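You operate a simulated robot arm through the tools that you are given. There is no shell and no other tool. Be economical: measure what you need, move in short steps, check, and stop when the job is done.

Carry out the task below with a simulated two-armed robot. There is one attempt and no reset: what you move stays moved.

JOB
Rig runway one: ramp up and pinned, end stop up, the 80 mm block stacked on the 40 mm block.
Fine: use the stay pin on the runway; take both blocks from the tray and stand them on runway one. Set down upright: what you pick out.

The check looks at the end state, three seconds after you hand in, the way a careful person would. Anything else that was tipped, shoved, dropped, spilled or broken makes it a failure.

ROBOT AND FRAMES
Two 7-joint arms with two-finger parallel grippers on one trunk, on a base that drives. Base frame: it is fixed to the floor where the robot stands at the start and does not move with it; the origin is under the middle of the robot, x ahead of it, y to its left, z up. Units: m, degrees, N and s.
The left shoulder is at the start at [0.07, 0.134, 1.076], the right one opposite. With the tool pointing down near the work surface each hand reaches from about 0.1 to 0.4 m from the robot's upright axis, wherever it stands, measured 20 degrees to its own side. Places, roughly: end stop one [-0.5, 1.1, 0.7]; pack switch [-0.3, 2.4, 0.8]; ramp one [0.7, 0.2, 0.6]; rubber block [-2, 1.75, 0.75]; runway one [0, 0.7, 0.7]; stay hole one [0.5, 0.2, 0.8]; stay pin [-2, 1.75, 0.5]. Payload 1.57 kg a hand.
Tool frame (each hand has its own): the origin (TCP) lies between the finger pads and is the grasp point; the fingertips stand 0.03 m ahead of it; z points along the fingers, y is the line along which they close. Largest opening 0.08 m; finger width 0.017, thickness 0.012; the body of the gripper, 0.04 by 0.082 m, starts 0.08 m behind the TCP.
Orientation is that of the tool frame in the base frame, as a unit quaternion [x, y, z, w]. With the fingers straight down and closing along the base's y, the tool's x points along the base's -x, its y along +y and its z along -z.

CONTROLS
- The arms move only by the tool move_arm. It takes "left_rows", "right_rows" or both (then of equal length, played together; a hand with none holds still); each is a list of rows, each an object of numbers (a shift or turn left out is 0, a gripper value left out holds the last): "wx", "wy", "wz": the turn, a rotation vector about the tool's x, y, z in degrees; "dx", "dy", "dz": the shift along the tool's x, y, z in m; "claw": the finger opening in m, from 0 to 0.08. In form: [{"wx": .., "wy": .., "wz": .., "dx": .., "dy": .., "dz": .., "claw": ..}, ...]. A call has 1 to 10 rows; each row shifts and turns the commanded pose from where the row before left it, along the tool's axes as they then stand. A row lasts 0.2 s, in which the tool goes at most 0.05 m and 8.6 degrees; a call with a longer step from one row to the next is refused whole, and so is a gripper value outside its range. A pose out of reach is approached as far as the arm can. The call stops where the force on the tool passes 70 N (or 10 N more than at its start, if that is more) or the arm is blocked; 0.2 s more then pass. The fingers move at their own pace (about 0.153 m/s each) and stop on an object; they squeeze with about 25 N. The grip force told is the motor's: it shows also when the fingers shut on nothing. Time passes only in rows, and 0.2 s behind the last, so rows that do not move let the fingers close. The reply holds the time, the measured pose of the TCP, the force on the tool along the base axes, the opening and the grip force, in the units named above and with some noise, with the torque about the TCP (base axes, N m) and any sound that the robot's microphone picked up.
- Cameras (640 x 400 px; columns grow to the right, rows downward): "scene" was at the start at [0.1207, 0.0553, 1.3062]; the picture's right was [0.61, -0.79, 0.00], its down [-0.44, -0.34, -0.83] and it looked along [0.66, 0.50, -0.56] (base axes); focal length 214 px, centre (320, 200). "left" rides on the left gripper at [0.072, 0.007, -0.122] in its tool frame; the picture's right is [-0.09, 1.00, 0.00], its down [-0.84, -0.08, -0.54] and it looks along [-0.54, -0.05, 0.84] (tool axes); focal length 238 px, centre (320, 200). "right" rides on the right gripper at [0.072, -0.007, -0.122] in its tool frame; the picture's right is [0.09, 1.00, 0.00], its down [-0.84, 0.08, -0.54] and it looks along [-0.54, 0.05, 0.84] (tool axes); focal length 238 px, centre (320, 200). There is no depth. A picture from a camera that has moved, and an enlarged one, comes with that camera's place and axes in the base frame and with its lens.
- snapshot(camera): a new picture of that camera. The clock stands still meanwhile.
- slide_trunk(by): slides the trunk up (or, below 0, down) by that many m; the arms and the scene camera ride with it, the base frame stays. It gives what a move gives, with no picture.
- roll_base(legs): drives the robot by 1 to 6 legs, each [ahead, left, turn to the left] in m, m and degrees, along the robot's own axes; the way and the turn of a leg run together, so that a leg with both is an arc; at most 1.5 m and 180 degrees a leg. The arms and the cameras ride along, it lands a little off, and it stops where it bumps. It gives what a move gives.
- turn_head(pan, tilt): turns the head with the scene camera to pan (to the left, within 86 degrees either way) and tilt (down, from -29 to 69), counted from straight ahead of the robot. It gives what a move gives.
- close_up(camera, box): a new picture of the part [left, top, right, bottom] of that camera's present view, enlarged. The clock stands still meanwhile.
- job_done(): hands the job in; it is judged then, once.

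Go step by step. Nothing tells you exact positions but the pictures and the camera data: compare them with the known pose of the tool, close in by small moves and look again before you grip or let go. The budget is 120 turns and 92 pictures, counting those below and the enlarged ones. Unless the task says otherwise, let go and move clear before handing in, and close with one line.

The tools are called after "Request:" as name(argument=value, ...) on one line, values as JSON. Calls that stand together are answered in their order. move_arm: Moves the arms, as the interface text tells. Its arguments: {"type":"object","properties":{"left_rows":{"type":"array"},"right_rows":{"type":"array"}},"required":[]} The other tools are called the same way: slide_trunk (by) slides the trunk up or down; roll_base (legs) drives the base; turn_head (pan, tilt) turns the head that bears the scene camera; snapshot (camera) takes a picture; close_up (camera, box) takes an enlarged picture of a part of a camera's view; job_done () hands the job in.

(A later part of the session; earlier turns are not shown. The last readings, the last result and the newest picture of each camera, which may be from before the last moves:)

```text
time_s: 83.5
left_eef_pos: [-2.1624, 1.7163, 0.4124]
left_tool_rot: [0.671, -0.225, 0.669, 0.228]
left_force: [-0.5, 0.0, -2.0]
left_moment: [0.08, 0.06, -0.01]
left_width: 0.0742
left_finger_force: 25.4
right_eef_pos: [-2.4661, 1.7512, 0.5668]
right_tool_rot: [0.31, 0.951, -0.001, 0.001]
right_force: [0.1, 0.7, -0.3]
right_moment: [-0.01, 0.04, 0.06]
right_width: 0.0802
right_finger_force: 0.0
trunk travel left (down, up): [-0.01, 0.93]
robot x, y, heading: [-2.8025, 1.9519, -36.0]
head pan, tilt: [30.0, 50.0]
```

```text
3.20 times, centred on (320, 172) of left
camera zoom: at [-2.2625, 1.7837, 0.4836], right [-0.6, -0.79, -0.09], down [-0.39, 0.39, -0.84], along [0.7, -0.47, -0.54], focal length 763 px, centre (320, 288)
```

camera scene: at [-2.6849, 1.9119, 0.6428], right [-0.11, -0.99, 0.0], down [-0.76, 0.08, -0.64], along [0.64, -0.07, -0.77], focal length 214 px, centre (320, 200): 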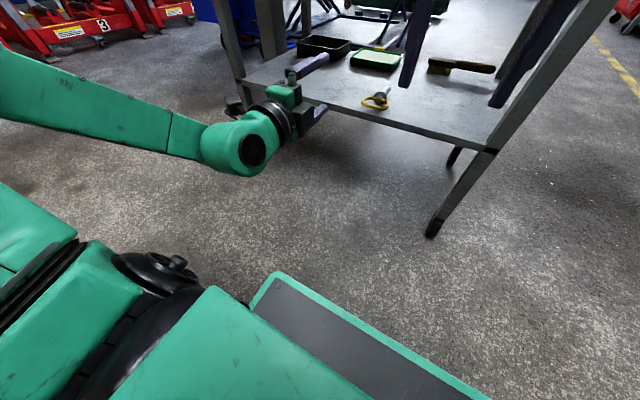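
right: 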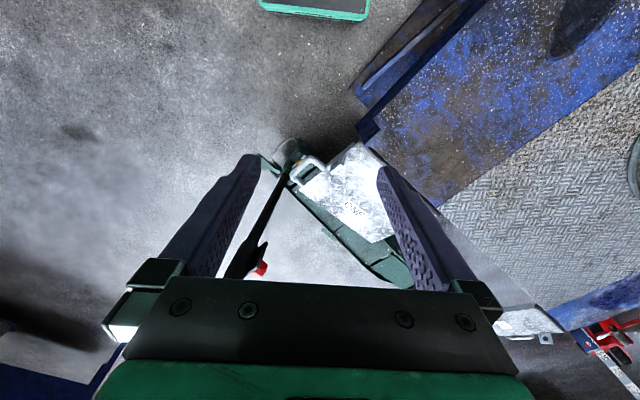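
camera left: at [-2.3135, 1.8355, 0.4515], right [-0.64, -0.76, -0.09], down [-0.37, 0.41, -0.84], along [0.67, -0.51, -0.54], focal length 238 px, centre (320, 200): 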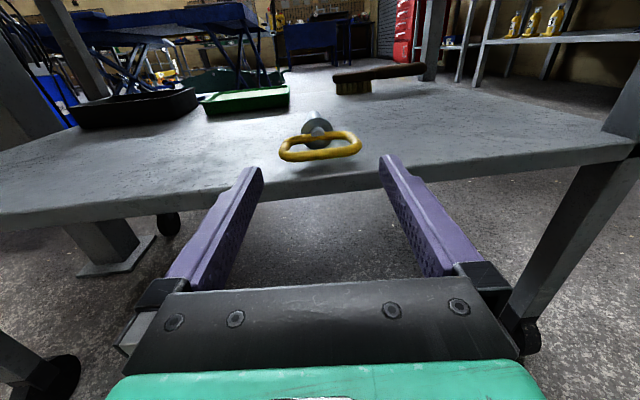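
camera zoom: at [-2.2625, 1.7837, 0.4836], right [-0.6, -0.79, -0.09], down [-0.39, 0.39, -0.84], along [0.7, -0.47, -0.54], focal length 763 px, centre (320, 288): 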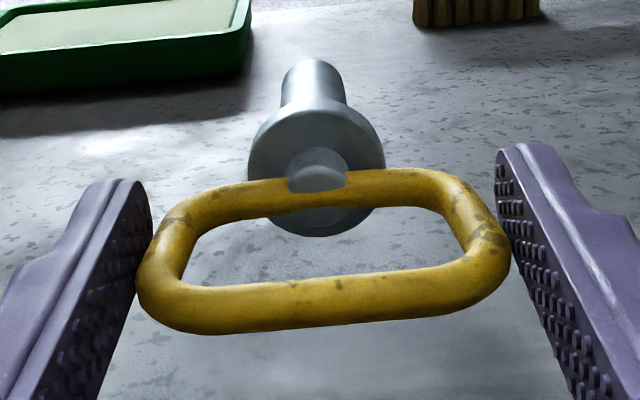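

Pin held firmly. Retracting straight back out from under the top, then raising.

Request:
move_arm(left_rows=[{"dz": -0.03}, {"dz": -0.035}, {"dz": -0.035}, {"dz": -0.035}, {"dz": -0.035}, {}])

Request:
roll_base(legs=[[-0.05, 0, 0]])

Request:
slide_trunk(by=0.4)

Request:
slide_trunk(by=0.24)

Request:
snapshot(camera="scene")

```text
time_s: 84.9
left_eef_pos: [-2.2874, 1.8117, 0.4113]
left_tool_rot: [0.67, -0.226, 0.669, 0.227]
left_force: [-0.5, -0.1, -3.2]
left_moment: [0.06, 0.09, -0.01]
left_width: 0.0743
left_finger_force: 25.4
left hand out of reach, approached as far as the arm can: row 5
right_eef_pos: [-2.4665, 1.7508, 0.5662]
right_tool_rot: [0.311, 0.951, 0.0, 0.0]
right_force: [0.3, -0.2, 0.4]
right_moment: [0.01, 0.02, 0.0]
right_width: 0.0798
right_finger_force: 0.0
trunk travel left (down, up): [-0.01, 0.93]
robot x, y, heading: [-2.805, 1.9438, -36.1]
head pan, tilt: [30.0, 50.0]
```

```text
time_s: 85.8
left_eef_pos: [-2.3285, 1.8414, 0.411]
left_tool_rot: [0.671, -0.225, 0.669, 0.227]
left_force: [0.1, 0.5, -1.7]
left_moment: [0.05, 0.11, 0.02]
left_width: 0.0742
left_finger_force: 25.2
right_eef_pos: [-2.5065, 1.7822, 0.5678]
right_tool_rot: [0.31, 0.951, 0.0, -0.001]
right_force: [0.0, -0.1, 0.2]
right_moment: [-0.01, 0.04, -0.03]
right_width: 0.0801
right_finger_force: 0.0
trunk travel left (down, up): [-0.01, 0.93]
robot x, y, heading: [-2.8425, 1.9775, -36.1]
head pan, tilt: [30.0, 50.0]
```

```text
time_s: 89.7
left_eef_pos: [-2.3283, 1.8413, 0.8122]
left_tool_rot: [0.671, -0.224, 0.67, 0.226]
left_force: [0.4, -0.2, -1.8]
left_moment: [0.05, 0.09, -0.03]
left_width: 0.0742
left_finger_force: 25.2
right_eef_pos: [-2.5065, 1.7802, 0.967]
right_tool_rot: [0.31, 0.951, 0.0, 0.0]
right_force: [-0.4, -1.0, 0.0]
right_moment: [-0.02, 0.02, -0.02]
right_width: 0.0801
right_finger_force: 0.0
trunk travel left (down, up): [-0.41, 0.53]
robot x, y, heading: [-2.8417, 1.9787, -36.2]
head pan, tilt: [30.0, 50.0]
```

```text
time_s: 92.2
left_eef_pos: [-2.3279, 1.8408, 1.0516]
left_tool_rot: [0.671, -0.225, 0.669, 0.227]
left_force: [-0.1, 0.3, -3.0]
left_moment: [0.06, 0.08, -0.05]
left_width: 0.0744
left_finger_force: 25.3
right_eef_pos: [-2.506, 1.7813, 1.2079]
right_tool_rot: [0.31, 0.951, 0.0, 0.001]
right_force: [0.0, -0.5, -0.2]
right_moment: [-0.02, 0.01, 0.01]
right_width: 0.0803
right_finger_force: 0.1
trunk travel left (down, up): [-0.65, 0.29]
robot x, y, heading: [-2.8445, 1.9755, -36.1]
head pan, tilt: [30.0, 50.0]
```

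```text
60 pictures are left
camera scene: at [-2.7252, 1.9417, 1.2826], right [-0.11, -0.99, 0.0], down [-0.76, 0.08, -0.64], along [0.64, -0.07, -0.77], focal length 214 px, centre (320, 200)
```

scene: 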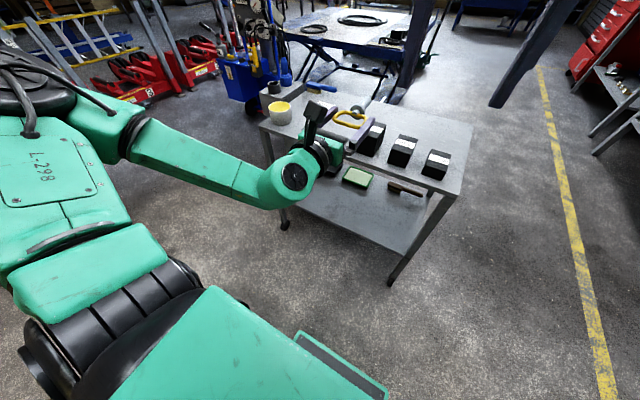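

Pin in hand, all else on the trolley undisturbed. Driving back out and towards the ramp end.

Request:
roll_base(legs=[[0, -0.9, 0], [1.5, 0, 0], [0, 0, 13], [1.2, 0, 0]])

Request:
turn_head(pan=20, tilt=25)

Request:
snapshot(camera="scene")

```text
time_s: 110.5
left_eef_pos: [-0.4807, -0.0435, 1.0523]
left_tool_rot: [0.693, -0.141, 0.692, 0.143]
left_force: [0.1, -0.3, -1.8]
left_moment: [0.04, 0.15, -0.04]
left_width: 0.0741
left_finger_force: 24.6
right_eef_pos: [-0.6399, -0.1459, 1.2059]
right_tool_rot: [0.19, 0.982, 0.0, 0.0]
right_force: [0.4, 0.9, 0.2]
right_moment: [0.0, 0.01, -0.03]
right_width: 0.08
right_finger_force: 0.0
trunk travel left (down, up): [-0.65, 0.29]
robot x, y, heading: [-1.014, -0.0376, -22.2]
head pan, tilt: [30.0, 50.0]
```

```text
time_s: 111.3
left_eef_pos: [-0.4803, -0.0439, 1.0517]
left_tool_rot: [0.693, -0.141, 0.692, 0.143]
left_force: [-0.4, 0.9, -2.2]
left_moment: [0.03, 0.09, 0.0]
left_width: 0.0744
left_finger_force: 25.0
right_eef_pos: [-0.6388, -0.1456, 1.2063]
right_tool_rot: [0.19, 0.982, 0.0, -0.001]
right_force: [-0.9, -0.1, 1.0]
right_moment: [0.01, 0.0, 0.01]
right_width: 0.0798
right_finger_force: 0.1
trunk travel left (down, up): [-0.65, 0.29]
robot x, y, heading: [-1.014, -0.0353, -22.0]
head pan, tilt: [20.0, 25.0]
```

```text
59 pictures are left
camera scene: at [-0.8742, -0.0568, 1.3201], right [-0.03, -1.0, 0.0], down [-0.42, 0.01, -0.91], along [0.91, -0.03, -0.42], focal length 214 px, centre (320, 200)
```

scene: 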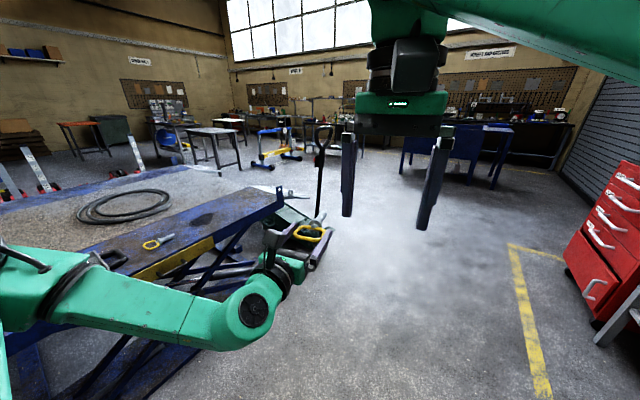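

I notice another yellow-handled pin lying on the runway. Looking closely.

Request:
close_up(camera="scene", box=[130, 225, 190, 262])

Request:
close_up(camera="scene", box=[230, 170, 350, 250])

```text
10.67 times, centred on (160, 244) of scene
camera zoom: at [-0.8742, -0.0568, 1.3201], right [-0.03, -1.0, 0.0], down [-0.42, 0.01, -0.91], along [0.91, -0.03, -0.42], focal length 2288 px, centre (2027, -264)
```

zoom: 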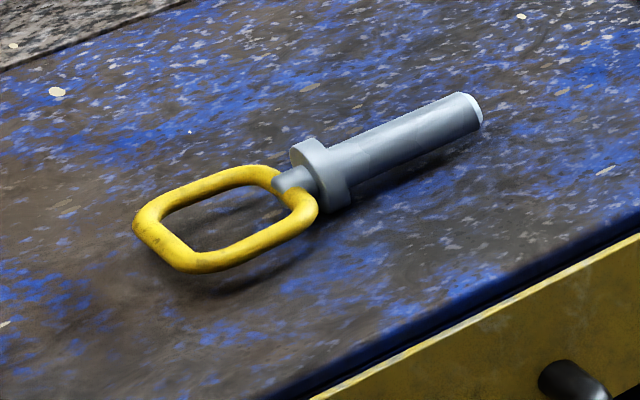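

```text
5.00 times, centred on (290, 210) of scene
camera zoom: at [-0.8742, -0.0568, 1.3201], right [-0.03, -1.0, 0.0], down [-0.42, 0.01, -0.91], along [0.91, -0.03, -0.42], focal length 1072 px, centre (470, 150)
```

zoom: 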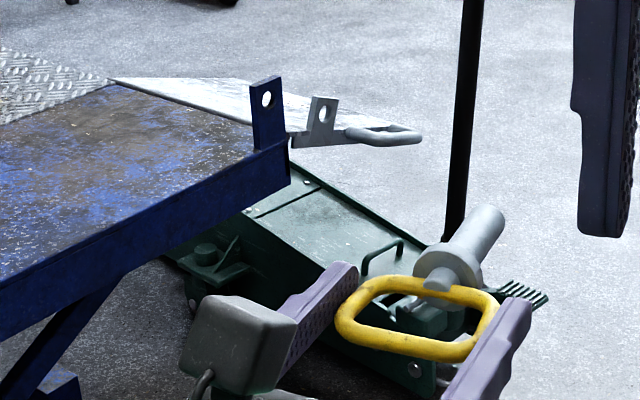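

Two identical pins exist, and the job says to use the stay pin that is on the runway; the one I took is the trolley's. I'll put it back exactly where it lay, retracing the route.

Request:
roll_base(legs=[[-1.2, 0, 0], [0, 0, -14], [-1.5, 0, 0]])

```text
time_s: 125.3
left_eef_pos: [-2.8248, 1.1446, 1.0519]
left_tool_rot: [0.673, -0.22, 0.67, 0.223]
left_force: [0.0, 0.2, -2.1]
left_moment: [0.05, 0.11, 0.01]
left_width: 0.0744
left_finger_force: 24.9
right_eef_pos: [-3.0019, 1.0817, 1.2068]
right_tool_rot: [0.304, 0.953, 0.0, 0.0]
right_force: [-0.4, 0.3, -0.2]
right_moment: [0.02, 0.0, 0.01]
right_width: 0.08
right_finger_force: 0.1
trunk travel left (down, up): [-0.65, 0.29]
robot x, y, heading: [-3.3451, 1.2753, -35.4]
head pan, tilt: [20.0, 25.0]
```

Request:
roll_base(legs=[[0.0, 0.86, -0.7]])

Request:
slide_trunk(by=-0.4)

Request:
slide_trunk(by=-0.24)

```text
time_s: 129.8
left_eef_pos: [-2.3263, 1.8244, 1.0513]
left_tool_rot: [0.67, -0.228, 0.669, 0.229]
left_force: [-0.1, 0.4, -1.8]
left_moment: [0.02, 0.11, 0.0]
left_width: 0.0745
left_finger_force: 25.0
right_eef_pos: [-2.5063, 1.7649, 1.207]
right_tool_rot: [0.313, 0.95, 0.001, 0.001]
right_force: [-0.3, 0.3, -0.5]
right_moment: [0.02, 0.01, 0.0]
right_width: 0.0798
right_finger_force: 0.0
trunk travel left (down, up): [-0.65, 0.29]
robot x, y, heading: [-2.8419, 1.9667, -36.9]
head pan, tilt: [20.0, 25.0]
```

```text
time_s: 133.6
left_eef_pos: [-2.3274, 1.8239, 0.652]
left_tool_rot: [0.67, -0.228, 0.669, 0.229]
left_force: [0.3, 0.2, -1.8]
left_moment: [0.07, 0.09, 0.0]
left_width: 0.0741
left_finger_force: 25.0
right_eef_pos: [-2.5074, 1.7656, 0.8071]
right_tool_rot: [0.313, 0.95, 0.0, 0.0]
right_force: [0.3, 0.2, 0.6]
right_moment: [-0.02, 0.01, 0.03]
right_width: 0.0799
right_finger_force: 0.0
trunk travel left (down, up): [-0.25, 0.69]
robot x, y, heading: [-2.8411, 1.9629, -36.8]
head pan, tilt: [20.0, 25.0]
```

```text
time_s: 136.1
left_eef_pos: [-2.3271, 1.8248, 0.412]
left_tool_rot: [0.67, -0.228, 0.668, 0.23]
left_force: [-0.4, -0.1, -2.4]
left_moment: [0.08, 0.1, 0.03]
left_width: 0.0742
left_finger_force: 25.2
right_eef_pos: [-2.5055, 1.766, 0.5679]
right_tool_rot: [0.313, 0.95, 0.0, 0.0]
right_force: [0.7, -1.0, -0.8]
right_moment: [-0.02, -0.01, -0.04]
right_width: 0.08
right_finger_force: 0.1
trunk travel left (down, up): [-0.01, 0.93]
robot x, y, heading: [-2.8394, 1.964, -36.6]
head pan, tilt: [20.0, 25.0]
```

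Request:
move_arm(left_rows=[{"wx": 0.5, "dy": -0.0134}, {"dz": 0.04}, {"dz": 0.04}, {"dz": 0.04}, {"dz": 0.04}, {"dz": 0.0376}, {}])

Request:
snapshot(camera="left")

```text
time_s: 137.7
left_eef_pos: [-2.1603, 1.7159, 0.4105]
left_tool_rot: [0.672, -0.224, 0.669, 0.227]
left_force: [0.2, 0.0, -1.6]
left_moment: [0.08, 0.08, -0.01]
left_width: 0.0739
left_finger_force: 25.4
right_eef_pos: [-2.5064, 1.7657, 0.5673]
right_tool_rot: [0.313, 0.95, 0.0, 0.001]
right_force: [-0.4, -0.2, 1.4]
right_moment: [-0.01, 0.01, -0.01]
right_width: 0.08
right_finger_force: 0.0
trunk travel left (down, up): [-0.01, 0.93]
robot x, y, heading: [-2.841, 1.967, -36.5]
head pan, tilt: [20.0, 25.0]
```

```text
56 pictures are left
camera left: at [-2.262, 1.7834, 0.4833], right [-0.6, -0.79, -0.09], down [-0.39, 0.39, -0.84], along [0.7, -0.47, -0.54], focal length 238 px, centre (320, 200)
```

left: 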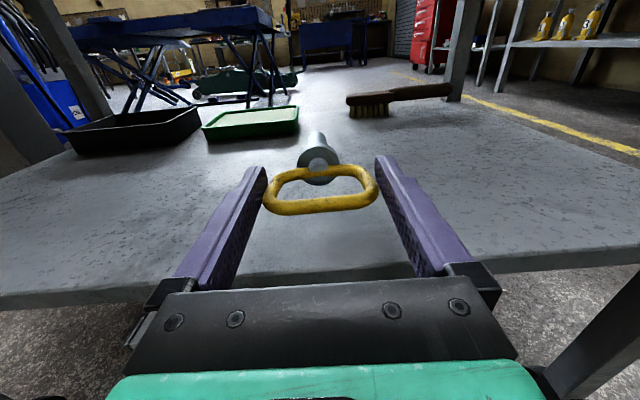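

Position matches the original spot. Lowering to the original height, then releasing gently.

Request:
move_arm(left_rows=[{"dx": -0.012}, {"dx": -0.01}, {"dx": -0.006}, {}, {"claw": 0.076}, {"claw": 0.08}, {"claw": 0.08}, {}])

Request:
snapshot(camera="left")

```text
time_s: 139.5
left_eef_pos: [-2.1607, 1.7159, 0.3833]
left_tool_rot: [0.671, -0.225, 0.669, 0.227]
left_force: [-0.3, -0.1, 0.1]
left_moment: [-0.03, -0.04, -0.01]
left_width: 0.0803
left_finger_force: 0.0
right_eef_pos: [-2.5071, 1.7662, 0.5681]
right_tool_rot: [0.313, 0.95, 0.0, 0.0]
right_force: [-0.2, -0.4, -0.3]
right_moment: [-0.01, -0.01, 0.02]
right_width: 0.0801
right_finger_force: 0.1
trunk travel left (down, up): [-0.01, 0.93]
robot x, y, heading: [-2.8415, 1.9648, -36.4]
head pan, tilt: [20.0, 25.0]
```

```text
55 pictures are left
camera left: at [-2.2621, 1.784, 0.4557], right [-0.6, -0.79, -0.09], down [-0.39, 0.39, -0.84], along [0.7, -0.47, -0.54], focal length 238 px, centre (320, 200)
```

left: 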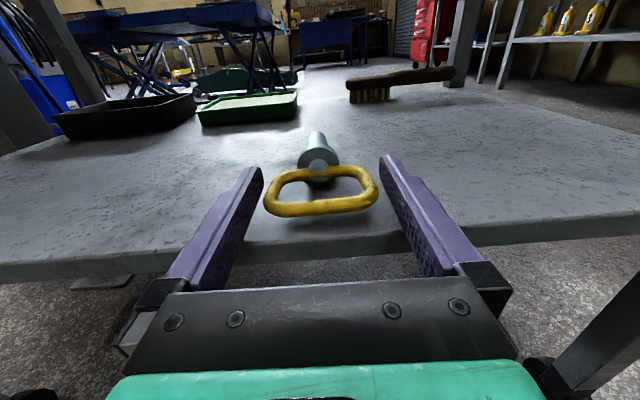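

The trolley pin is back in its place. Retracting, raising, and leaving for the runway.

Request:
move_arm(left_rows=[{"dz": -0.03}, {"dz": -0.035}, {"dz": -0.035}, {"dz": -0.035}, {"dz": -0.03}, {}])

Request:
snapshot(camera="left")

Request:
slide_trunk(by=0.4)

Request:
slide_trunk(by=0.24)

Request:
roll_base(legs=[[0, -0.9, 0], [1.5, 0, 0]])

Request:
move_arm(left_rows=[{"wz": -8.2}, {"wz": -8.2}, {"wz": -8.2}, {"wz": -8.2}, {"wz": -8.2}, {"wz": -8.2}, {"wz": -8.2}, {"wz": -8.2}, {"wz": -8.2}, {"wz": -8.2}])

Request:
move_arm(left_rows=[{"wz": -8}, {"wx": 8.2}, {"wx": 8.2}, {"wx": 8.2}, {"wx": 8.2}, {"wx": 8.2}, {"wx": 8.2}, {"wx": 8.2}, {"wx": 8.2}, {"wx": 8.2}])

```text
time_s: 140.9
left_eef_pos: [-2.2937, 1.815, 0.383]
left_tool_rot: [0.671, -0.224, 0.669, 0.227]
left_force: [-0.1, -0.3, -0.1]
left_moment: [-0.02, 0.0, 0.03]
left_width: 0.0802
left_finger_force: 0.1
right_eef_pos: [-2.5059, 1.766, 0.5682]
right_tool_rot: [0.313, 0.95, 0.0, 0.0]
right_force: [0.4, -0.1, -0.6]
right_moment: [0.01, -0.02, 0.0]
right_width: 0.08
right_finger_force: 0.0
trunk travel left (down, up): [-0.01, 0.93]
robot x, y, heading: [-2.8418, 1.9665, -36.5]
head pan, tilt: [20.0, 25.0]
```

```text
54 pictures are left
camera left: at [-2.394, 1.8838, 0.4555], right [-0.6, -0.79, -0.09], down [-0.39, 0.39, -0.84], along [0.7, -0.47, -0.54], focal length 238 px, centre (320, 200)
```

left: 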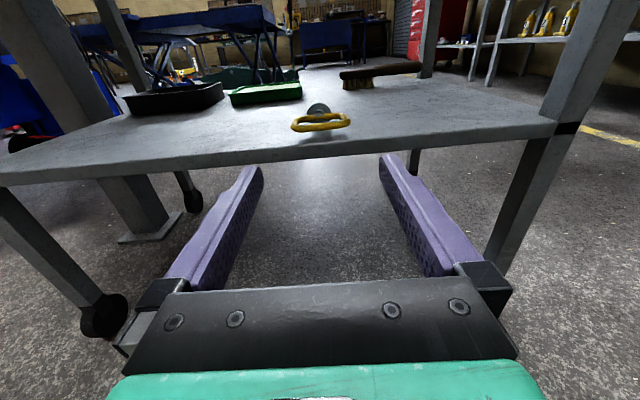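

```text
time_s: 144.8
left_eef_pos: [-2.2921, 1.8163, 0.7846]
left_tool_rot: [0.671, -0.224, 0.669, 0.226]
left_force: [0.9, -0.6, -0.4]
left_moment: [-0.01, 0.02, -0.01]
left_width: 0.08
left_finger_force: 0.0
right_eef_pos: [-2.5064, 1.7653, 0.9683]
right_tool_rot: [0.313, 0.95, 0.0, 0.0]
right_force: [1.1, 0.3, -0.2]
right_moment: [0.04, 0.02, 0.05]
right_width: 0.0799
right_finger_force: 0.0
trunk travel left (down, up): [-0.41, 0.53]
robot x, y, heading: [-2.8413, 1.9656, -36.4]
head pan, tilt: [20.0, 25.0]
```

```text
time_s: 147.3
left_eef_pos: [-2.2928, 1.8146, 1.0231]
left_tool_rot: [0.671, -0.225, 0.669, 0.227]
left_force: [0.0, 0.2, 0.2]
left_moment: [0.03, 0.03, -0.02]
left_width: 0.08
left_finger_force: 0.0
right_eef_pos: [-2.5074, 1.765, 1.2064]
right_tool_rot: [0.313, 0.95, 0.0, 0.0]
right_force: [1.1, 0.2, -0.1]
right_moment: [0.02, 0.0, 0.01]
right_width: 0.08
right_finger_force: 0.1
trunk travel left (down, up): [-0.65, 0.29]
robot x, y, heading: [-2.8391, 1.9683, -36.3]
head pan, tilt: [20.0, 25.0]
```

```text
time_s: 159.0
left_eef_pos: [-1.6018, 0.2137, 1.0231]
left_tool_rot: [0.672, -0.222, 0.67, 0.224]
left_force: [0.2, -0.4, -1.1]
left_moment: [0.03, 0.0, 0.02]
left_width: 0.0804
left_finger_force: 0.0
right_eef_pos: [-1.8141, 0.1626, 1.2081]
right_tool_rot: [0.311, 0.95, 0.001, 0.0]
right_force: [-0.1, -0.1, 1.5]
right_moment: [-0.03, 0.01, 0.01]
right_width: 0.0799
right_finger_force: 0.1
trunk travel left (down, up): [-0.65, 0.29]
robot x, y, heading: [-2.1506, 0.3611, -36.3]
head pan, tilt: [20.0, 25.0]
```

```text
time_s: 161.2
left_eef_pos: [-1.6012, 0.2153, 1.0244]
left_tool_rot: [0.653, 0.274, 0.357, 0.609]
left_force: [-0.8, 0.9, -1.0]
left_moment: [0.03, 0.02, -0.02]
left_width: 0.0799
left_finger_force: 0.1
right_eef_pos: [-1.8147, 0.164, 1.208]
right_tool_rot: [0.311, 0.95, 0.0, 0.0]
right_force: [-0.1, 0.1, -0.4]
right_moment: [0.01, -0.02, -0.02]
right_width: 0.0799
right_finger_force: 0.0
trunk travel left (down, up): [-0.65, 0.29]
robot x, y, heading: [-2.1483, 0.3626, -36.0]
head pan, tilt: [20.0, 25.0]
```

```text
time_s: 163.4
left_eef_pos: [-1.6005, 0.2129, 1.024]
left_tool_rot: [0.886, 0.443, 0.06, 0.126]
left_force: [-0.1, -0.7, -0.5]
left_moment: [-0.01, 0.02, 0.0]
left_width: 0.0802
left_finger_force: 0.1
right_eef_pos: [-1.813, 0.1618, 1.2077]
right_tool_rot: [0.31, 0.951, 0.001, 0.0]
right_force: [-0.6, -0.3, 0.1]
right_moment: [0.03, 0.03, 0.02]
right_width: 0.0801
right_finger_force: 0.1
trunk travel left (down, up): [-0.65, 0.29]
robot x, y, heading: [-2.1505, 0.3598, -36.2]
head pan, tilt: [20.0, 25.0]
```

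Finishing the hand rotation to tool-down, then driving to stand in front of the runway at the pin.

Request:
move_arm(left_rows=[{"wx": 8.1}, {"wx": 8.1}, {"dy": -0.04, "dz": -0.02}, {"dy": -0.04, "dz": -0.02}, {"dy": -0.04, "dz": -0.02}, {"dy": -0.04, "dz": -0.02}])

Request:
roll_base(legs=[[0, 0, 31], [1.5, 0, 0], [0.42, 0, 0], [0, 0, 58]])

Request:
turn_head(pan=0, tilt=55)

Request:
snapshot(camera="scene")

Request:
snapshot(camera="left")

```text
time_s: 164.8
left_eef_pos: [-1.7304, 0.3145, 1.1047]
left_tool_rot: [0.895, 0.447, -0.001, 0.0]
left_force: [-0.2, 0.4, 0.5]
left_moment: [-0.01, -0.02, 0.03]
left_width: 0.0799
left_finger_force: 0.1
right_eef_pos: [-1.8169, 0.1652, 1.2084]
right_tool_rot: [0.311, 0.95, 0.0, 0.002]
right_force: [0.0, 0.2, 0.8]
right_moment: [-0.01, -0.03, -0.01]
right_width: 0.0802
right_finger_force: 0.0
trunk travel left (down, up): [-0.65, 0.29]
robot x, y, heading: [-2.1474, 0.361, -36.2]
head pan, tilt: [20.0, 25.0]
```

```text
time_s: 178.3
left_eef_pos: [-0.2172, 0.6026, 1.103]
left_tool_rot: [0.326, 0.945, -0.001, 0.001]
left_force: [-0.2, 0.1, -0.4]
left_moment: [0.05, -0.01, -0.02]
left_width: 0.0801
left_finger_force: 0.0
right_eef_pos: [-0.0706, 0.5139, 1.2078]
right_tool_rot: [-0.442, 0.897, 0.001, 0.0]
right_force: [-0.4, 0.0, -0.2]
right_moment: [-0.01, 0.04, -0.02]
right_width: 0.08
right_finger_force: 0.1
trunk travel left (down, up): [-0.65, 0.29]
robot x, y, heading: [-0.2753, 0.182, 52.3]
head pan, tilt: [20.0, 25.0]
```

```text
time_s: 179.2
left_eef_pos: [-0.2168, 0.6039, 1.1033]
left_tool_rot: [0.326, 0.945, -0.002, 0.002]
left_force: [-0.3, 0.3, 0.0]
left_moment: [0.0, -0.01, 0.01]
left_width: 0.0799
left_finger_force: 0.1
right_eef_pos: [-0.0713, 0.513, 1.2077]
right_tool_rot: [-0.443, 0.897, 0.001, 0.0]
right_force: [0.7, -0.3, -0.5]
right_moment: [0.02, 0.01, 0.0]
right_width: 0.0799
right_finger_force: 0.1
trunk travel left (down, up): [-0.65, 0.29]
robot x, y, heading: [-0.2754, 0.1821, 52.4]
head pan, tilt: [0.0, 55.0]
```

```text
53 pictures are left
camera scene: at [-0.202, 0.281, 1.2763], right [0.79, -0.61, 0.0], down [-0.5, -0.65, -0.57], along [0.35, 0.46, -0.82], focal length 214 px, centre (320, 200)
```

scene: 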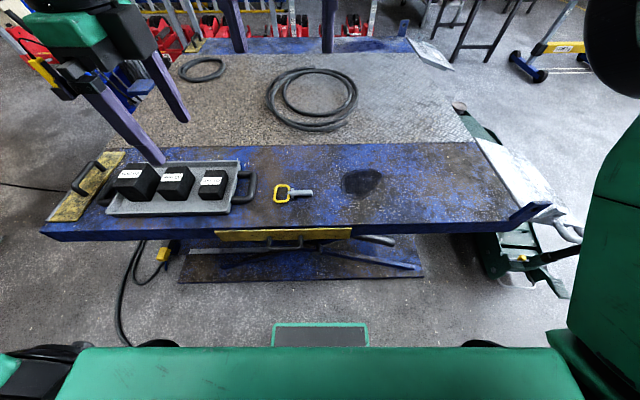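

```text
52 pictures are left
camera left: at [-0.2708, 0.6531, 1.2243], right [0.69, 0.73, 0.0], down [0.61, -0.58, 0.54], along [0.4, -0.37, -0.84], focal length 238 px, centre (320, 200)
```

left: 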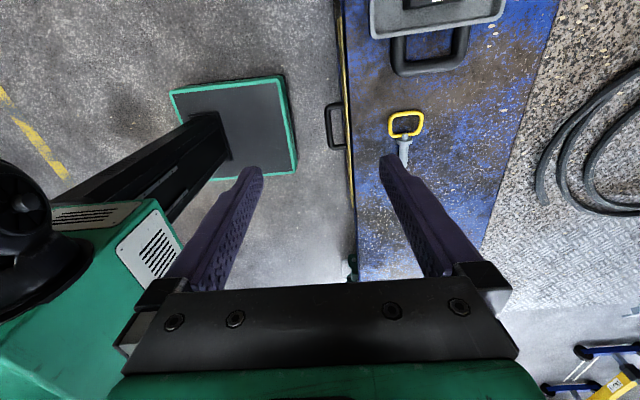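

Loop centre of the runway pin ≈ (-0.045, 0.691, 0.716), stem heading -36°. Closing in with the base, then positioning the left hand above it.

Request:
roll_base(legs=[[0.16, 0, 0]])

Request:
move_arm(left_rows=[{"wz": -2.5, "dx": -0.04, "dz": 0.03}, {"dx": -0.041, "dy": 0.012, "dz": 0.04}, {"dz": 0.04}, {"dz": 0.04}, {"dz": 0.04}, {"dz": 0.04}])

Request:
snapshot(camera="left")

```text
time_s: 180.7
left_eef_pos: [-0.1217, 0.7268, 1.1041]
left_tool_rot: [0.328, 0.945, 0.0, 0.002]
left_force: [0.3, 0.5, -0.4]
left_moment: [0.01, -0.01, 0.01]
left_width: 0.0801
left_finger_force: 0.2
right_eef_pos: [0.0237, 0.6355, 1.2083]
right_tool_rot: [-0.441, 0.897, 0.001, 0.0]
right_force: [0.4, -0.7, -0.1]
right_moment: [0.02, -0.04, 0.0]
right_width: 0.08
right_finger_force: 0.1
trunk travel left (down, up): [-0.65, 0.29]
robot x, y, heading: [-0.1814, 0.305, 52.4]
head pan, tilt: [0.0, 55.0]
```

```text
refused: row 2 steps farther than a row can; nothing moved
```

```text
51 pictures are left
camera left: at [-0.1745, 0.7768, 1.2251], right [0.69, 0.72, 0.0], down [0.61, -0.58, 0.54], along [0.4, -0.37, -0.84], focal length 238 px, centre (320, 200)
```

left: 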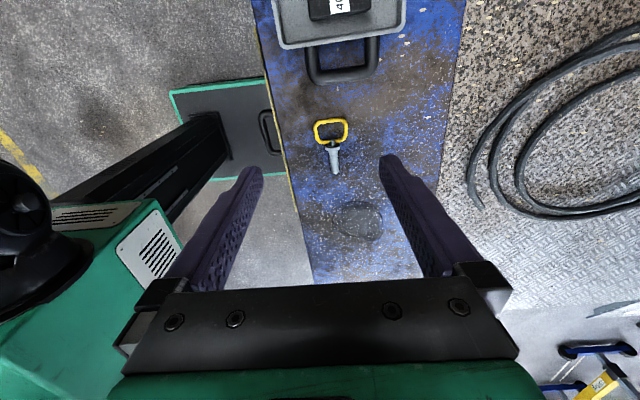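

Request:
move_arm(left_rows=[{"dx": -0.041, "dy": 0.0098, "dz": 0.02}, {"dx": -0.041, "dy": 0.0098, "dz": 0.02}, {"wz": -2.5, "dz": 0.045}, {"dz": 0.045}, {"dz": 0.045}, {"dz": 0.045}, {"dz": 0.045}])

Request:
snapshot(camera="left")

```text
time_s: 182.2
left_eef_pos: [-0.0408, 0.6928, 0.8367]
left_tool_rot: [0.309, 0.951, -0.001, 0.001]
left_force: [0.1, 0.7, -1.1]
left_moment: [0.03, 0.01, 0.0]
left_width: 0.08
left_finger_force: 0.1
right_eef_pos: [0.0273, 0.6399, 1.2081]
right_tool_rot: [-0.441, 0.897, 0.001, 0.0]
right_force: [0.5, 0.1, -0.1]
right_moment: [-0.03, 0.0, -0.04]
right_width: 0.0801
right_finger_force: 0.0
trunk travel left (down, up): [-0.65, 0.29]
robot x, y, heading: [-0.179, 0.3069, 52.4]
head pan, tilt: [0.0, 55.0]
```

```text
50 pictures are left
camera left: at [-0.096, 0.7401, 0.9576], right [0.66, 0.75, 0.0], down [0.63, -0.55, 0.55], along [0.41, -0.36, -0.84], focal length 238 px, centre (320, 200)
```

left: 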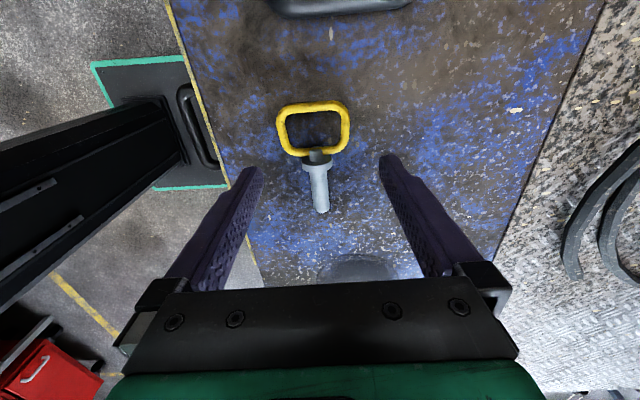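

Well aligned; small 5 mm lateral correction, then descending straddling the loop (stopping 5 mm above the surface).

Request:
move_arm(left_rows=[{"dy": -0.0055, "dx": 0.001, "dz": 0.03}, {"dz": 0.025}, {}])

Request:
close_up(camera="left", box=[220, 100, 420, 225])

```text
time_s: 183.1
left_eef_pos: [-0.0471, 0.6876, 0.7832]
left_tool_rot: [0.307, 0.952, 0.0, 0.002]
left_force: [0.5, -0.2, 0.4]
left_moment: [-0.02, 0.0, 0.04]
left_width: 0.08
left_finger_force: 0.0
right_eef_pos: [0.025, 0.6378, 1.2082]
right_tool_rot: [-0.441, 0.897, 0.001, 0.0]
right_force: [-0.7, 0.5, -0.2]
right_moment: [0.02, -0.01, 0.03]
right_width: 0.08
right_finger_force: 0.1
trunk travel left (down, up): [-0.65, 0.29]
robot x, y, heading: [-0.1794, 0.3074, 52.6]
head pan, tilt: [0.0, 55.0]
```

```text
3.20 times, centred on (320, 162) of left
camera zoom: at [-0.1019, 0.7348, 0.9039], right [0.66, 0.75, 0.0], down [0.63, -0.55, 0.55], along [0.41, -0.36, -0.84], focal length 763 px, centre (320, 320)
```

zoom: 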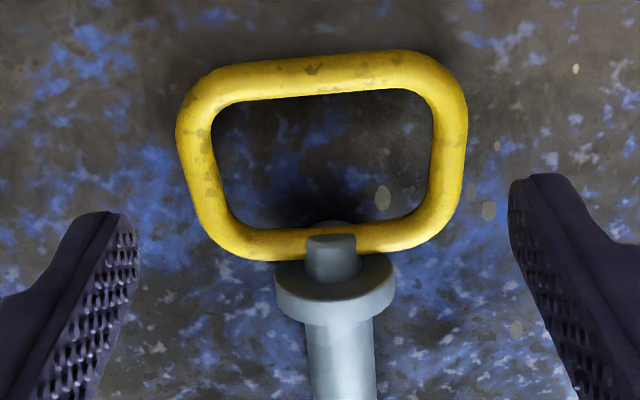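

Request:
move_arm(left_rows=[{"dz": 0.02}, {"dz": 0.015}, {"dz": 0.01}, {}])

Request:
close_up(camera="left", box=[220, 100, 420, 225])

```text
time_s: 184.1
left_eef_pos: [-0.0469, 0.6891, 0.7375]
left_tool_rot: [0.307, 0.952, -0.002, 0.001]
left_force: [-0.7, 0.6, -0.2]
left_moment: [0.02, -0.03, 0.0]
left_width: 0.0801
left_finger_force: 0.0
right_eef_pos: [0.0265, 0.6377, 1.2078]
right_tool_rot: [-0.442, 0.897, 0.001, -0.001]
right_force: [-0.1, 0.2, -0.8]
right_moment: [-0.01, 0.0, -0.02]
right_width: 0.0803
right_finger_force: 0.1
trunk travel left (down, up): [-0.65, 0.29]
robot x, y, heading: [-0.1792, 0.3045, 52.2]
head pan, tilt: [0.0, 55.0]
```

```text
3.20 times, centred on (320, 162) of left
camera zoom: at [-0.1019, 0.7364, 0.8588], right [0.66, 0.75, 0.0], down [0.63, -0.55, 0.55], along [0.41, -0.36, -0.84], focal length 763 px, centre (320, 320)
```

zoom: 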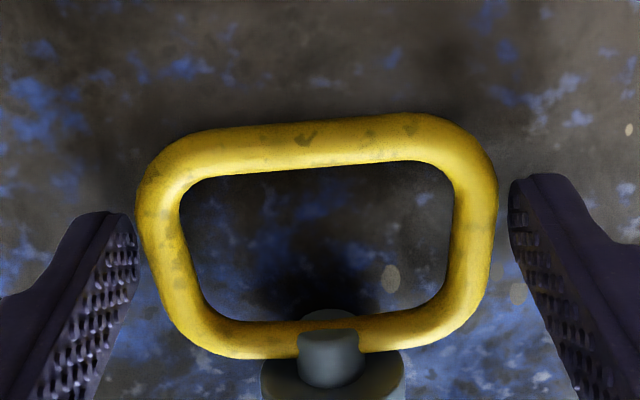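

Request:
move_arm(left_rows=[{"dz": 0.004, "dy": -0.0008}, {}, {"claw": 0.06}, {"claw": 0.03}, {"claw": 0.0}, {}])

Request:
close_up(camera="left", box=[220, 100, 420, 225])

```text
time_s: 185.4
left_eef_pos: [-0.0488, 0.6892, 0.7341]
left_tool_rot: [0.308, 0.951, -0.002, 0.001]
left_force: [0.3, 0.8, -0.1]
left_moment: [0.04, 0.02, 0.02]
left_width: 0.073
left_finger_force: 24.8
right_eef_pos: [0.0254, 0.6381, 1.2082]
right_tool_rot: [-0.442, 0.897, 0.0, 0.0]
right_force: [0.7, -0.7, -0.8]
right_moment: [0.03, -0.04, 0.0]
right_width: 0.0799
right_finger_force: 0.0
trunk travel left (down, up): [-0.65, 0.29]
robot x, y, heading: [-0.1809, 0.3056, 52.4]
head pan, tilt: [0.0, 55.0]
```

```text
3.20 times, centred on (320, 162) of left
camera zoom: at [-0.1027, 0.7361, 0.8551], right [0.66, 0.75, 0.0], down [0.63, -0.55, 0.54], along [0.41, -0.36, -0.84], focal length 763 px, centre (320, 320)
```

zoom: 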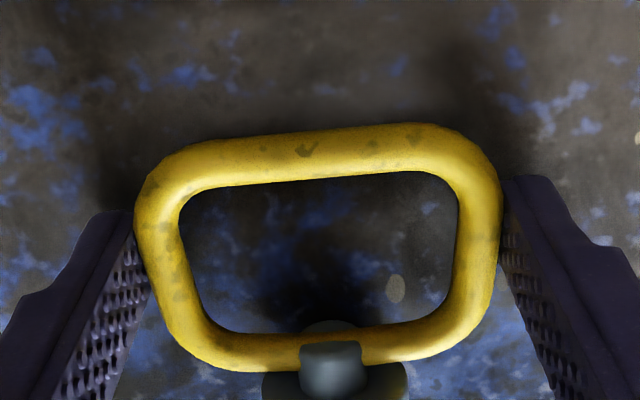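

Gripped at 73 mm. Lifting and checking for droop.

Request:
move_arm(left_rows=[{"dz": -0.02}, {"dz": -0.03}, {"dz": -0.04}, {"dz": -0.04}, {"dz": -0.04}, {}])

Request:
snapshot(camera="left")

```text
time_s: 186.8
left_eef_pos: [-0.0455, 0.6872, 0.9035]
left_tool_rot: [0.308, 0.951, -0.001, 0.001]
left_force: [-0.3, 0.1, -2.2]
left_moment: [0.01, 0.05, 0.02]
left_width: 0.0729
left_finger_force: 25.4
right_eef_pos: [0.0255, 0.6394, 1.2085]
right_tool_rot: [-0.442, 0.897, -0.001, 0.001]
right_force: [-0.2, 0.6, -0.6]
right_moment: [-0.02, -0.01, -0.02]
right_width: 0.08
right_finger_force: 0.1
trunk travel left (down, up): [-0.65, 0.29]
robot x, y, heading: [-0.1824, 0.3103, 52.3]
head pan, tilt: [0.0, 55.0]
```

```text
46 pictures are left
camera left: at [-0.1, 0.735, 1.0255], right [0.66, 0.75, 0.0], down [0.63, -0.55, 0.55], along [0.41, -0.36, -0.84], focal length 238 px, centre (320, 200)
```

left: 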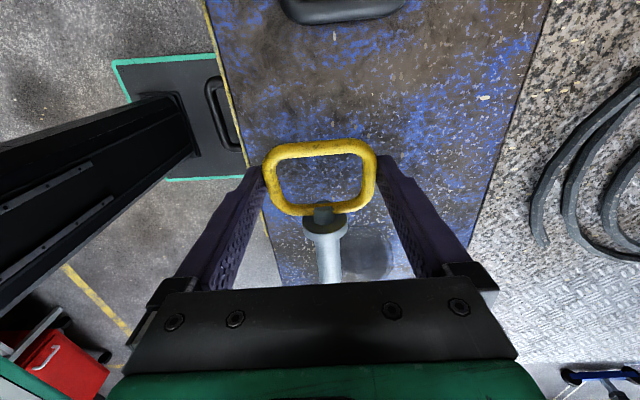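

Pin held. Backing off and moving right to stand in front of the ramp end to inspect it.

Request:
roll_base(legs=[[-0.25, 0, 0.7], [0, -0.66, 0]])

Request:
turn_head(pan=-20, tilt=50)

Request:
close_up(camera="scene", box=[160, 40, 480, 240])

```text
time_s: 191.9
left_eef_pos: [0.3283, 0.0995, 0.9045]
left_tool_rot: [0.299, 0.954, -0.002, 0.002]
left_force: [-0.4, 0.2, -1.5]
left_moment: [0.06, 0.05, -0.05]
left_width: 0.0728
left_finger_force: 25.4
right_eef_pos: [0.4001, 0.0511, 1.2063]
right_tool_rot: [-0.449, 0.894, 0.0, 0.0]
right_force: [0.5, -0.2, -0.6]
right_moment: [0.04, 0.02, -0.03]
right_width: 0.0799
right_finger_force: 0.0
trunk travel left (down, up): [-0.65, 0.29]
robot x, y, heading: [0.1995, -0.2831, 53.3]
head pan, tilt: [0.0, 55.0]
```

```text
time_s: 192.8
left_eef_pos: [0.3272, 0.099, 0.9049]
left_tool_rot: [0.299, 0.954, -0.002, 0.001]
left_force: [0.1, 0.8, -2.7]
left_moment: [0.05, 0.04, 0.04]
left_width: 0.073
left_finger_force: 24.9
right_eef_pos: [0.4001, 0.0503, 1.2074]
right_tool_rot: [-0.448, 0.894, 0.0, 0.0]
right_force: [0.0, 0.0, -0.3]
right_moment: [-0.01, 0.0, -0.01]
right_width: 0.08
right_finger_force: 0.0
trunk travel left (down, up): [-0.65, 0.29]
robot x, y, heading: [0.1995, -0.2814, 53.3]
head pan, tilt: [-20.0, 50.0]
```

```text
2.00 times, centred on (320, 140) of scene
camera zoom: at [0.2941, -0.1987, 1.2827], right [0.55, -0.84, 0.0], down [-0.64, -0.42, -0.64], along [0.54, 0.35, -0.77], focal length 429 px, centre (320, 320)
```

zoom: 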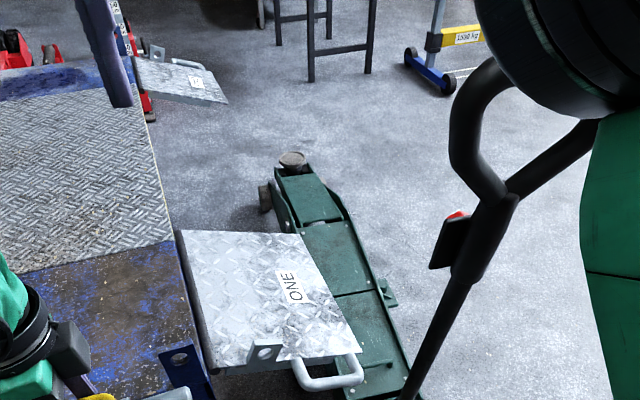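

Geometry: hinge near s≈0.325 (z≈0.68); ramp must swing ~105° up to vertical to line its lug hole up with the runway lug hole at (0.488, 0.174, 0.766). I'll set both hands up: right hand horizontal to grip the ramp handle, left hand yawing the pin to point across the runway.

Request:
roll_base(legs=[[-0.06, 0, 0]])

Request:
move_arm(left_rows=[{"dx": 0.035}, {"dx": 0.035}, {"dx": 0.035}, {"wz": -8.2}, {"wz": -8.2}, {"wz": -8.2}, {"wz": -8.2}, {"wz": -8.2}, {"wz": -8.2}, {"wz": -8.2}], right_rows=[{"wy": -8.2, "dy": -0.02}, {"wy": -8.2, "dy": -0.02}, {"wy": -8.2, "dy": -0.02}, {"wy": -8.2, "dy": -0.02}, {"wy": -8.2, "dy": -0.02}, {"wy": -8.2, "dy": -0.02}, {"wy": -8.2, "dy": -0.02}, {"wy": -8.2, "dy": -0.02}, {"wy": -8.2, "dy": -0.02}, {"wy": -8.2, "dy": -0.02}])

Request:
move_arm(left_rows=[{"wz": -8.2}, {"wz": -8.2}, {"wz": -8.2}, {"wz": -6}, {}, {}, {}, {}, {}, {}], right_rows=[{"wy": -8}, {"wz": -8.2}, {"wz": -8.2}, {"wz": -8.2}, {"wz": -8.2}, {"wz": -8.2}, {"wz": -8.2}, {"wz": -8.2}, {"wz": -8.2}, {"wz": -8.2}])

```text
time_s: 193.7
left_eef_pos: [0.2949, 0.0539, 0.9022]
left_tool_rot: [0.3, 0.954, -0.002, 0.001]
left_force: [-0.5, -0.4, -1.5]
left_moment: [0.04, 0.07, 0.0]
left_width: 0.0727
left_finger_force: 25.5
right_eef_pos: [0.3671, 0.0066, 1.2066]
right_tool_rot: [-0.449, 0.894, -0.001, -0.002]
right_force: [0.0, 0.5, 0.4]
right_moment: [-0.02, -0.03, 0.02]
right_width: 0.0799
right_finger_force: 0.1
trunk travel left (down, up): [-0.65, 0.29]
robot x, y, heading: [0.1658, -0.3278, 53.3]
head pan, tilt: [-20.0, 50.0]
```

```text
time_s: 195.9
left_eef_pos: [0.2088, 0.1132, 0.9032]
left_tool_rot: [-0.196, 0.981, -0.002, 0.0]
left_force: [0.5, -0.6, -2.2]
left_moment: [-0.05, 0.11, 0.03]
left_width: 0.0726
left_finger_force: 25.4
right_eef_pos: [0.5076, -0.0618, 1.2407]
right_tool_rot: [-0.338, 0.675, 0.294, 0.586]
right_force: [0.9, 0.5, -0.1]
right_moment: [0.01, 0.01, 0.01]
right_width: 0.0802
right_finger_force: 0.1
right hand out of reach, approached as far as the arm can: row 8, 9, 10
trunk travel left (down, up): [-0.65, 0.29]
robot x, y, heading: [0.1687, -0.3313, 52.8]
head pan, tilt: [-20.0, 50.0]
```

```text
time_s: 198.1
left_eef_pos: [0.2092, 0.1116, 0.9033]
left_tool_rot: [-0.447, 0.894, -0.002, 0.0]
left_force: [-0.6, -0.6, -2.8]
left_moment: [-0.05, 0.06, -0.01]
left_width: 0.0727
left_finger_force: 24.9
right_eef_pos: [0.5055, -0.0628, 1.2426]
right_tool_rot: [-0.634, 0.314, -0.127, 0.695]
right_force: [-0.6, 0.1, -0.4]
right_moment: [-0.01, -0.03, 0.0]
right_width: 0.0798
right_finger_force: 0.0
trunk travel left (down, up): [-0.65, 0.29]
robot x, y, heading: [0.1645, -0.3331, 53.2]
head pan, tilt: [-20.0, 50.0]
```

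Both hands are prepared. Lowering the trunk 0.2 and bringing the right hand down in front of the ramp handle.

Request:
slide_trunk(by=-0.2)

Request:
move_arm(right_rows=[{"dx": 0.029, "dy": -0.008}, {"dx": 0.029, "dy": -0.008}, {"dx": 0.0124, "dy": 0.0432}, {"dx": 0.0124, "dy": 0.0432}, {"dx": 0.0124, "dy": 0.0432}, {"dx": 0.0124, "dy": 0.0432}, {"dx": 0.0124, "dy": 0.0432}, {"dx": 0.0124, "dy": 0.0432}, {"dx": 0.0124, "dy": 0.0432}])

Request:
snapshot(camera="right")

Request:
snapshot(camera="scene")

```text
time_s: 200.3
left_eef_pos: [0.2066, 0.1116, 0.7034]
left_tool_rot: [-0.447, 0.895, -0.002, 0.0]
left_force: [-0.4, 0.0, -1.9]
left_moment: [-0.07, 0.07, 0.02]
left_width: 0.0727
left_finger_force: 25.0
right_eef_pos: [0.5071, -0.0631, 1.0416]
right_tool_rot: [-0.632, 0.316, -0.127, 0.696]
right_force: [-0.1, 0.5, -0.1]
right_moment: [-0.03, -0.01, 0.0]
right_width: 0.08
right_finger_force: 0.0
trunk travel left (down, up): [-0.45, 0.49]
robot x, y, heading: [0.1652, -0.3275, 53.4]
head pan, tilt: [-20.0, 50.0]
```

```text
time_s: 201.6
left_eef_pos: [0.2075, 0.1117, 0.7033]
left_tool_rot: [-0.448, 0.894, -0.002, 0.0]
left_force: [0.2, -0.9, -2.1]
left_moment: [-0.06, 0.05, -0.02]
left_width: 0.0725
left_finger_force: 25.0
right_eef_pos: [0.5275, -0.0843, 1.0562]
right_tool_rot: [-0.524, 0.249, -0.208, 0.787]
right_force: [-0.7, 0.7, -0.3]
right_moment: [-0.01, 0.0, 0.01]
right_width: 0.0802
right_finger_force: 0.0
right hand out of reach, approached as far as the arm can: row 3, 4, 5, 6
trunk travel left (down, up): [-0.45, 0.49]
robot x, y, heading: [0.1635, -0.3295, 53.3]
head pan, tilt: [-20.0, 50.0]
stopped in row 6 (right hand): the arm was blocked; the commanded pose is now the measured one
```

```text
44 pictures are left
camera right: at [0.5104, -0.2169, 1.0097], right [0.14, 0.31, -0.94], down [-0.99, 0.13, -0.1], along [0.09, 0.94, 0.32], focal length 238 px, centre (320, 200)
```

right: 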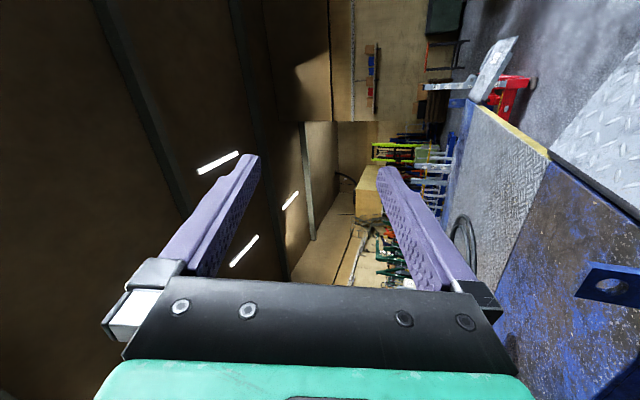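

```text
43 pictures are left
camera scene: at [0.259, -0.246, 1.0828], right [0.55, -0.84, 0.0], down [-0.64, -0.42, -0.64], along [0.54, 0.35, -0.77], focal length 214 px, centre (320, 200)
```

scene: 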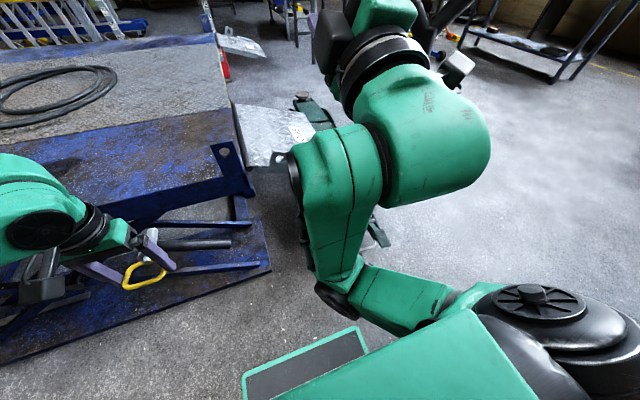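

The right arm folds badly at that close range. I'll undo that: extend, return the right hand to tool-down, and work closer in with tool-down grips (pinching the handle bar along the hinge axis so it can pivot in the grip).

Request:
slide_trunk(by=0.2)

Request:
move_arm(right_rows=[{"dz": 0.04}, {"dz": 0.04}, {"wx": -5.07, "wy": 5.75, "wz": 3.37}, {"wx": -5.07, "wy": 5.75, "wz": 3.37}, {"wx": -5.07, "wy": 5.75, "wz": 3.37}, {"wx": -5.07, "wy": 5.75, "wz": 3.37}, {"wx": -5.07, "wy": 5.75, "wz": 3.37}, {"wx": -5.07, "wy": 5.75, "wz": 3.37}, {"wx": -5.07, "wy": 5.75, "wz": 3.37}, {"wx": -5.07, "wy": 5.75, "wz": 3.37}])

Request:
move_arm(right_rows=[{"wx": -5.07, "wy": 5.75, "wz": 3.37}, {"wx": -5.07, "wy": 5.75, "wz": 3.37}, {"wx": -5.07, "wy": 5.75, "wz": 3.37}, {"wx": -5.07, "wy": 5.75, "wz": 3.37}, {"wx": -5.07, "wy": 5.75, "wz": 3.37}, {"wx": -5.07, "wy": 5.75, "wz": 3.37}, {"wx": -5.07, "wy": 5.75, "wz": 3.37}, {}])

Request:
snapshot(camera="scene")

```text
time_s: 203.8
left_eef_pos: [0.2089, 0.1123, 0.9026]
left_tool_rot: [-0.447, 0.895, -0.002, 0.0]
left_force: [0.1, -0.2, -2.3]
left_moment: [-0.09, 0.05, -0.05]
left_width: 0.073
left_finger_force: 25.0
right_eef_pos: [0.5268, -0.0834, 1.2544]
right_tool_rot: [-0.526, 0.248, -0.208, 0.786]
right_force: [-0.1, -0.6, 0.5]
right_moment: [0.0, -0.02, 0.01]
right_width: 0.0802
right_finger_force: 0.1
trunk travel left (down, up): [-0.65, 0.29]
robot x, y, heading: [0.1585, -0.3298, 53.5]
head pan, tilt: [-20.0, 50.0]
```

```text
time_s: 206.0
left_eef_pos: [0.2082, 0.1109, 0.9033]
left_tool_rot: [-0.447, 0.894, -0.002, 0.0]
left_force: [-0.3, -0.2, -2.8]
left_moment: [-0.12, 0.06, -0.02]
left_width: 0.0725
left_finger_force: 25.1
right_eef_pos: [0.6157, 0.0004, 1.2865]
right_tool_rot: [-0.568, 0.691, -0.112, 0.433]
right_force: [-0.3, -1.1, 0.4]
right_moment: [0.03, -0.04, -0.03]
right_width: 0.0801
right_finger_force: 0.0
right hand out of reach, approached as far as the arm can: row 8, 9, 10
trunk travel left (down, up): [-0.65, 0.29]
robot x, y, heading: [0.1638, -0.3326, 53.3]
head pan, tilt: [-20.0, 50.0]
```

```text
time_s: 207.8
left_eef_pos: [0.2069, 0.1112, 0.903]
left_tool_rot: [-0.447, 0.894, -0.002, 0.001]
left_force: [-0.3, 0.0, -1.5]
left_moment: [-0.06, 0.03, 0.03]
left_width: 0.0729
left_finger_force: 25.1
right_eef_pos: [0.6231, -0.0174, 1.2656]
right_tool_rot: [-0.514, 0.826, -0.052, 0.226]
right_force: [0.5, 0.0, 0.7]
right_moment: [0.02, 0.0, -0.01]
right_width: 0.0803
right_finger_force: 0.0
right hand out of reach, approached as far as the arm can: row 1, 3, 4, 5, 6, 7
trunk travel left (down, up): [-0.65, 0.29]
robot x, y, heading: [0.1653, -0.3267, 53.4]
head pan, tilt: [-20.0, 50.0]
```

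```text
42 pictures are left
camera scene: at [0.2593, -0.2456, 1.2827], right [0.55, -0.84, 0.0], down [-0.64, -0.42, -0.64], along [0.54, 0.35, -0.77], focal length 214 px, centre (320, 200)
```

scene: 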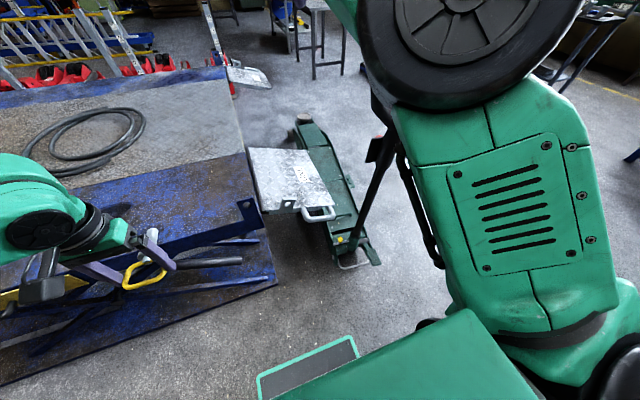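

Request:
move_arm(right_rows=[{"dx": 0.04, "dz": 0.02}, {"dx": 0.04, "dz": 0.02}, {"dx": 0.04, "dz": 0.02}, {"dx": 0.02, "dz": 0.02}, {}])

```text
time_s: 209.0
left_eef_pos: [0.2085, 0.1115, 0.9029]
left_tool_rot: [-0.447, 0.895, -0.002, 0.0]
left_force: [0.3, -0.4, -3.2]
left_moment: [-0.07, 0.03, -0.01]
left_width: 0.073
left_finger_force: 25.2
right_eef_pos: [0.6482, -0.0323, 1.2433]
right_tool_rot: [-0.514, 0.825, -0.053, 0.227]
right_force: [-0.2, 0.2, -0.1]
right_moment: [-0.01, 0.01, -0.03]
right_width: 0.0798
right_finger_force: 0.1
right hand out of reach, approached as far as the arm can: row 1, 2, 3, 4
trunk travel left (down, up): [-0.65, 0.29]
robot x, y, heading: [0.1654, -0.3292, 53.5]
head pan, tilt: [-20.0, 50.0]
```

Request:
move_arm(right_rows=[{"dz": 0.04, "dx": 0.02}, {"dz": 0.04, "dx": 0.02}, {"dz": 0.04, "dx": 0.02}, {"dz": 0.04, "dx": 0.02}, {}])

```text
time_s: 210.2
left_eef_pos: [0.2109, 0.1152, 0.9022]
left_tool_rot: [-0.446, 0.895, -0.002, -0.001]
left_force: [-0.4, 0.4, -2.5]
left_moment: [-0.12, 0.01, 0.03]
left_width: 0.0727
left_finger_force: 25.0
right_eef_pos: [0.7158, -0.0651, 1.0849]
right_tool_rot: [-0.514, 0.826, -0.054, 0.225]
right_force: [13.6, 7.5, 6.1]
right_moment: [-0.49, 0.46, 0.49]
right_width: 0.0801
right_finger_force: 0.0
right hand out of reach, approached as far as the arm can: row 1, 2
trunk travel left (down, up): [-0.65, 0.29]
robot x, y, heading: [0.1616, -0.3306, 53.2]
head pan, tilt: [-20.0, 50.0]
```

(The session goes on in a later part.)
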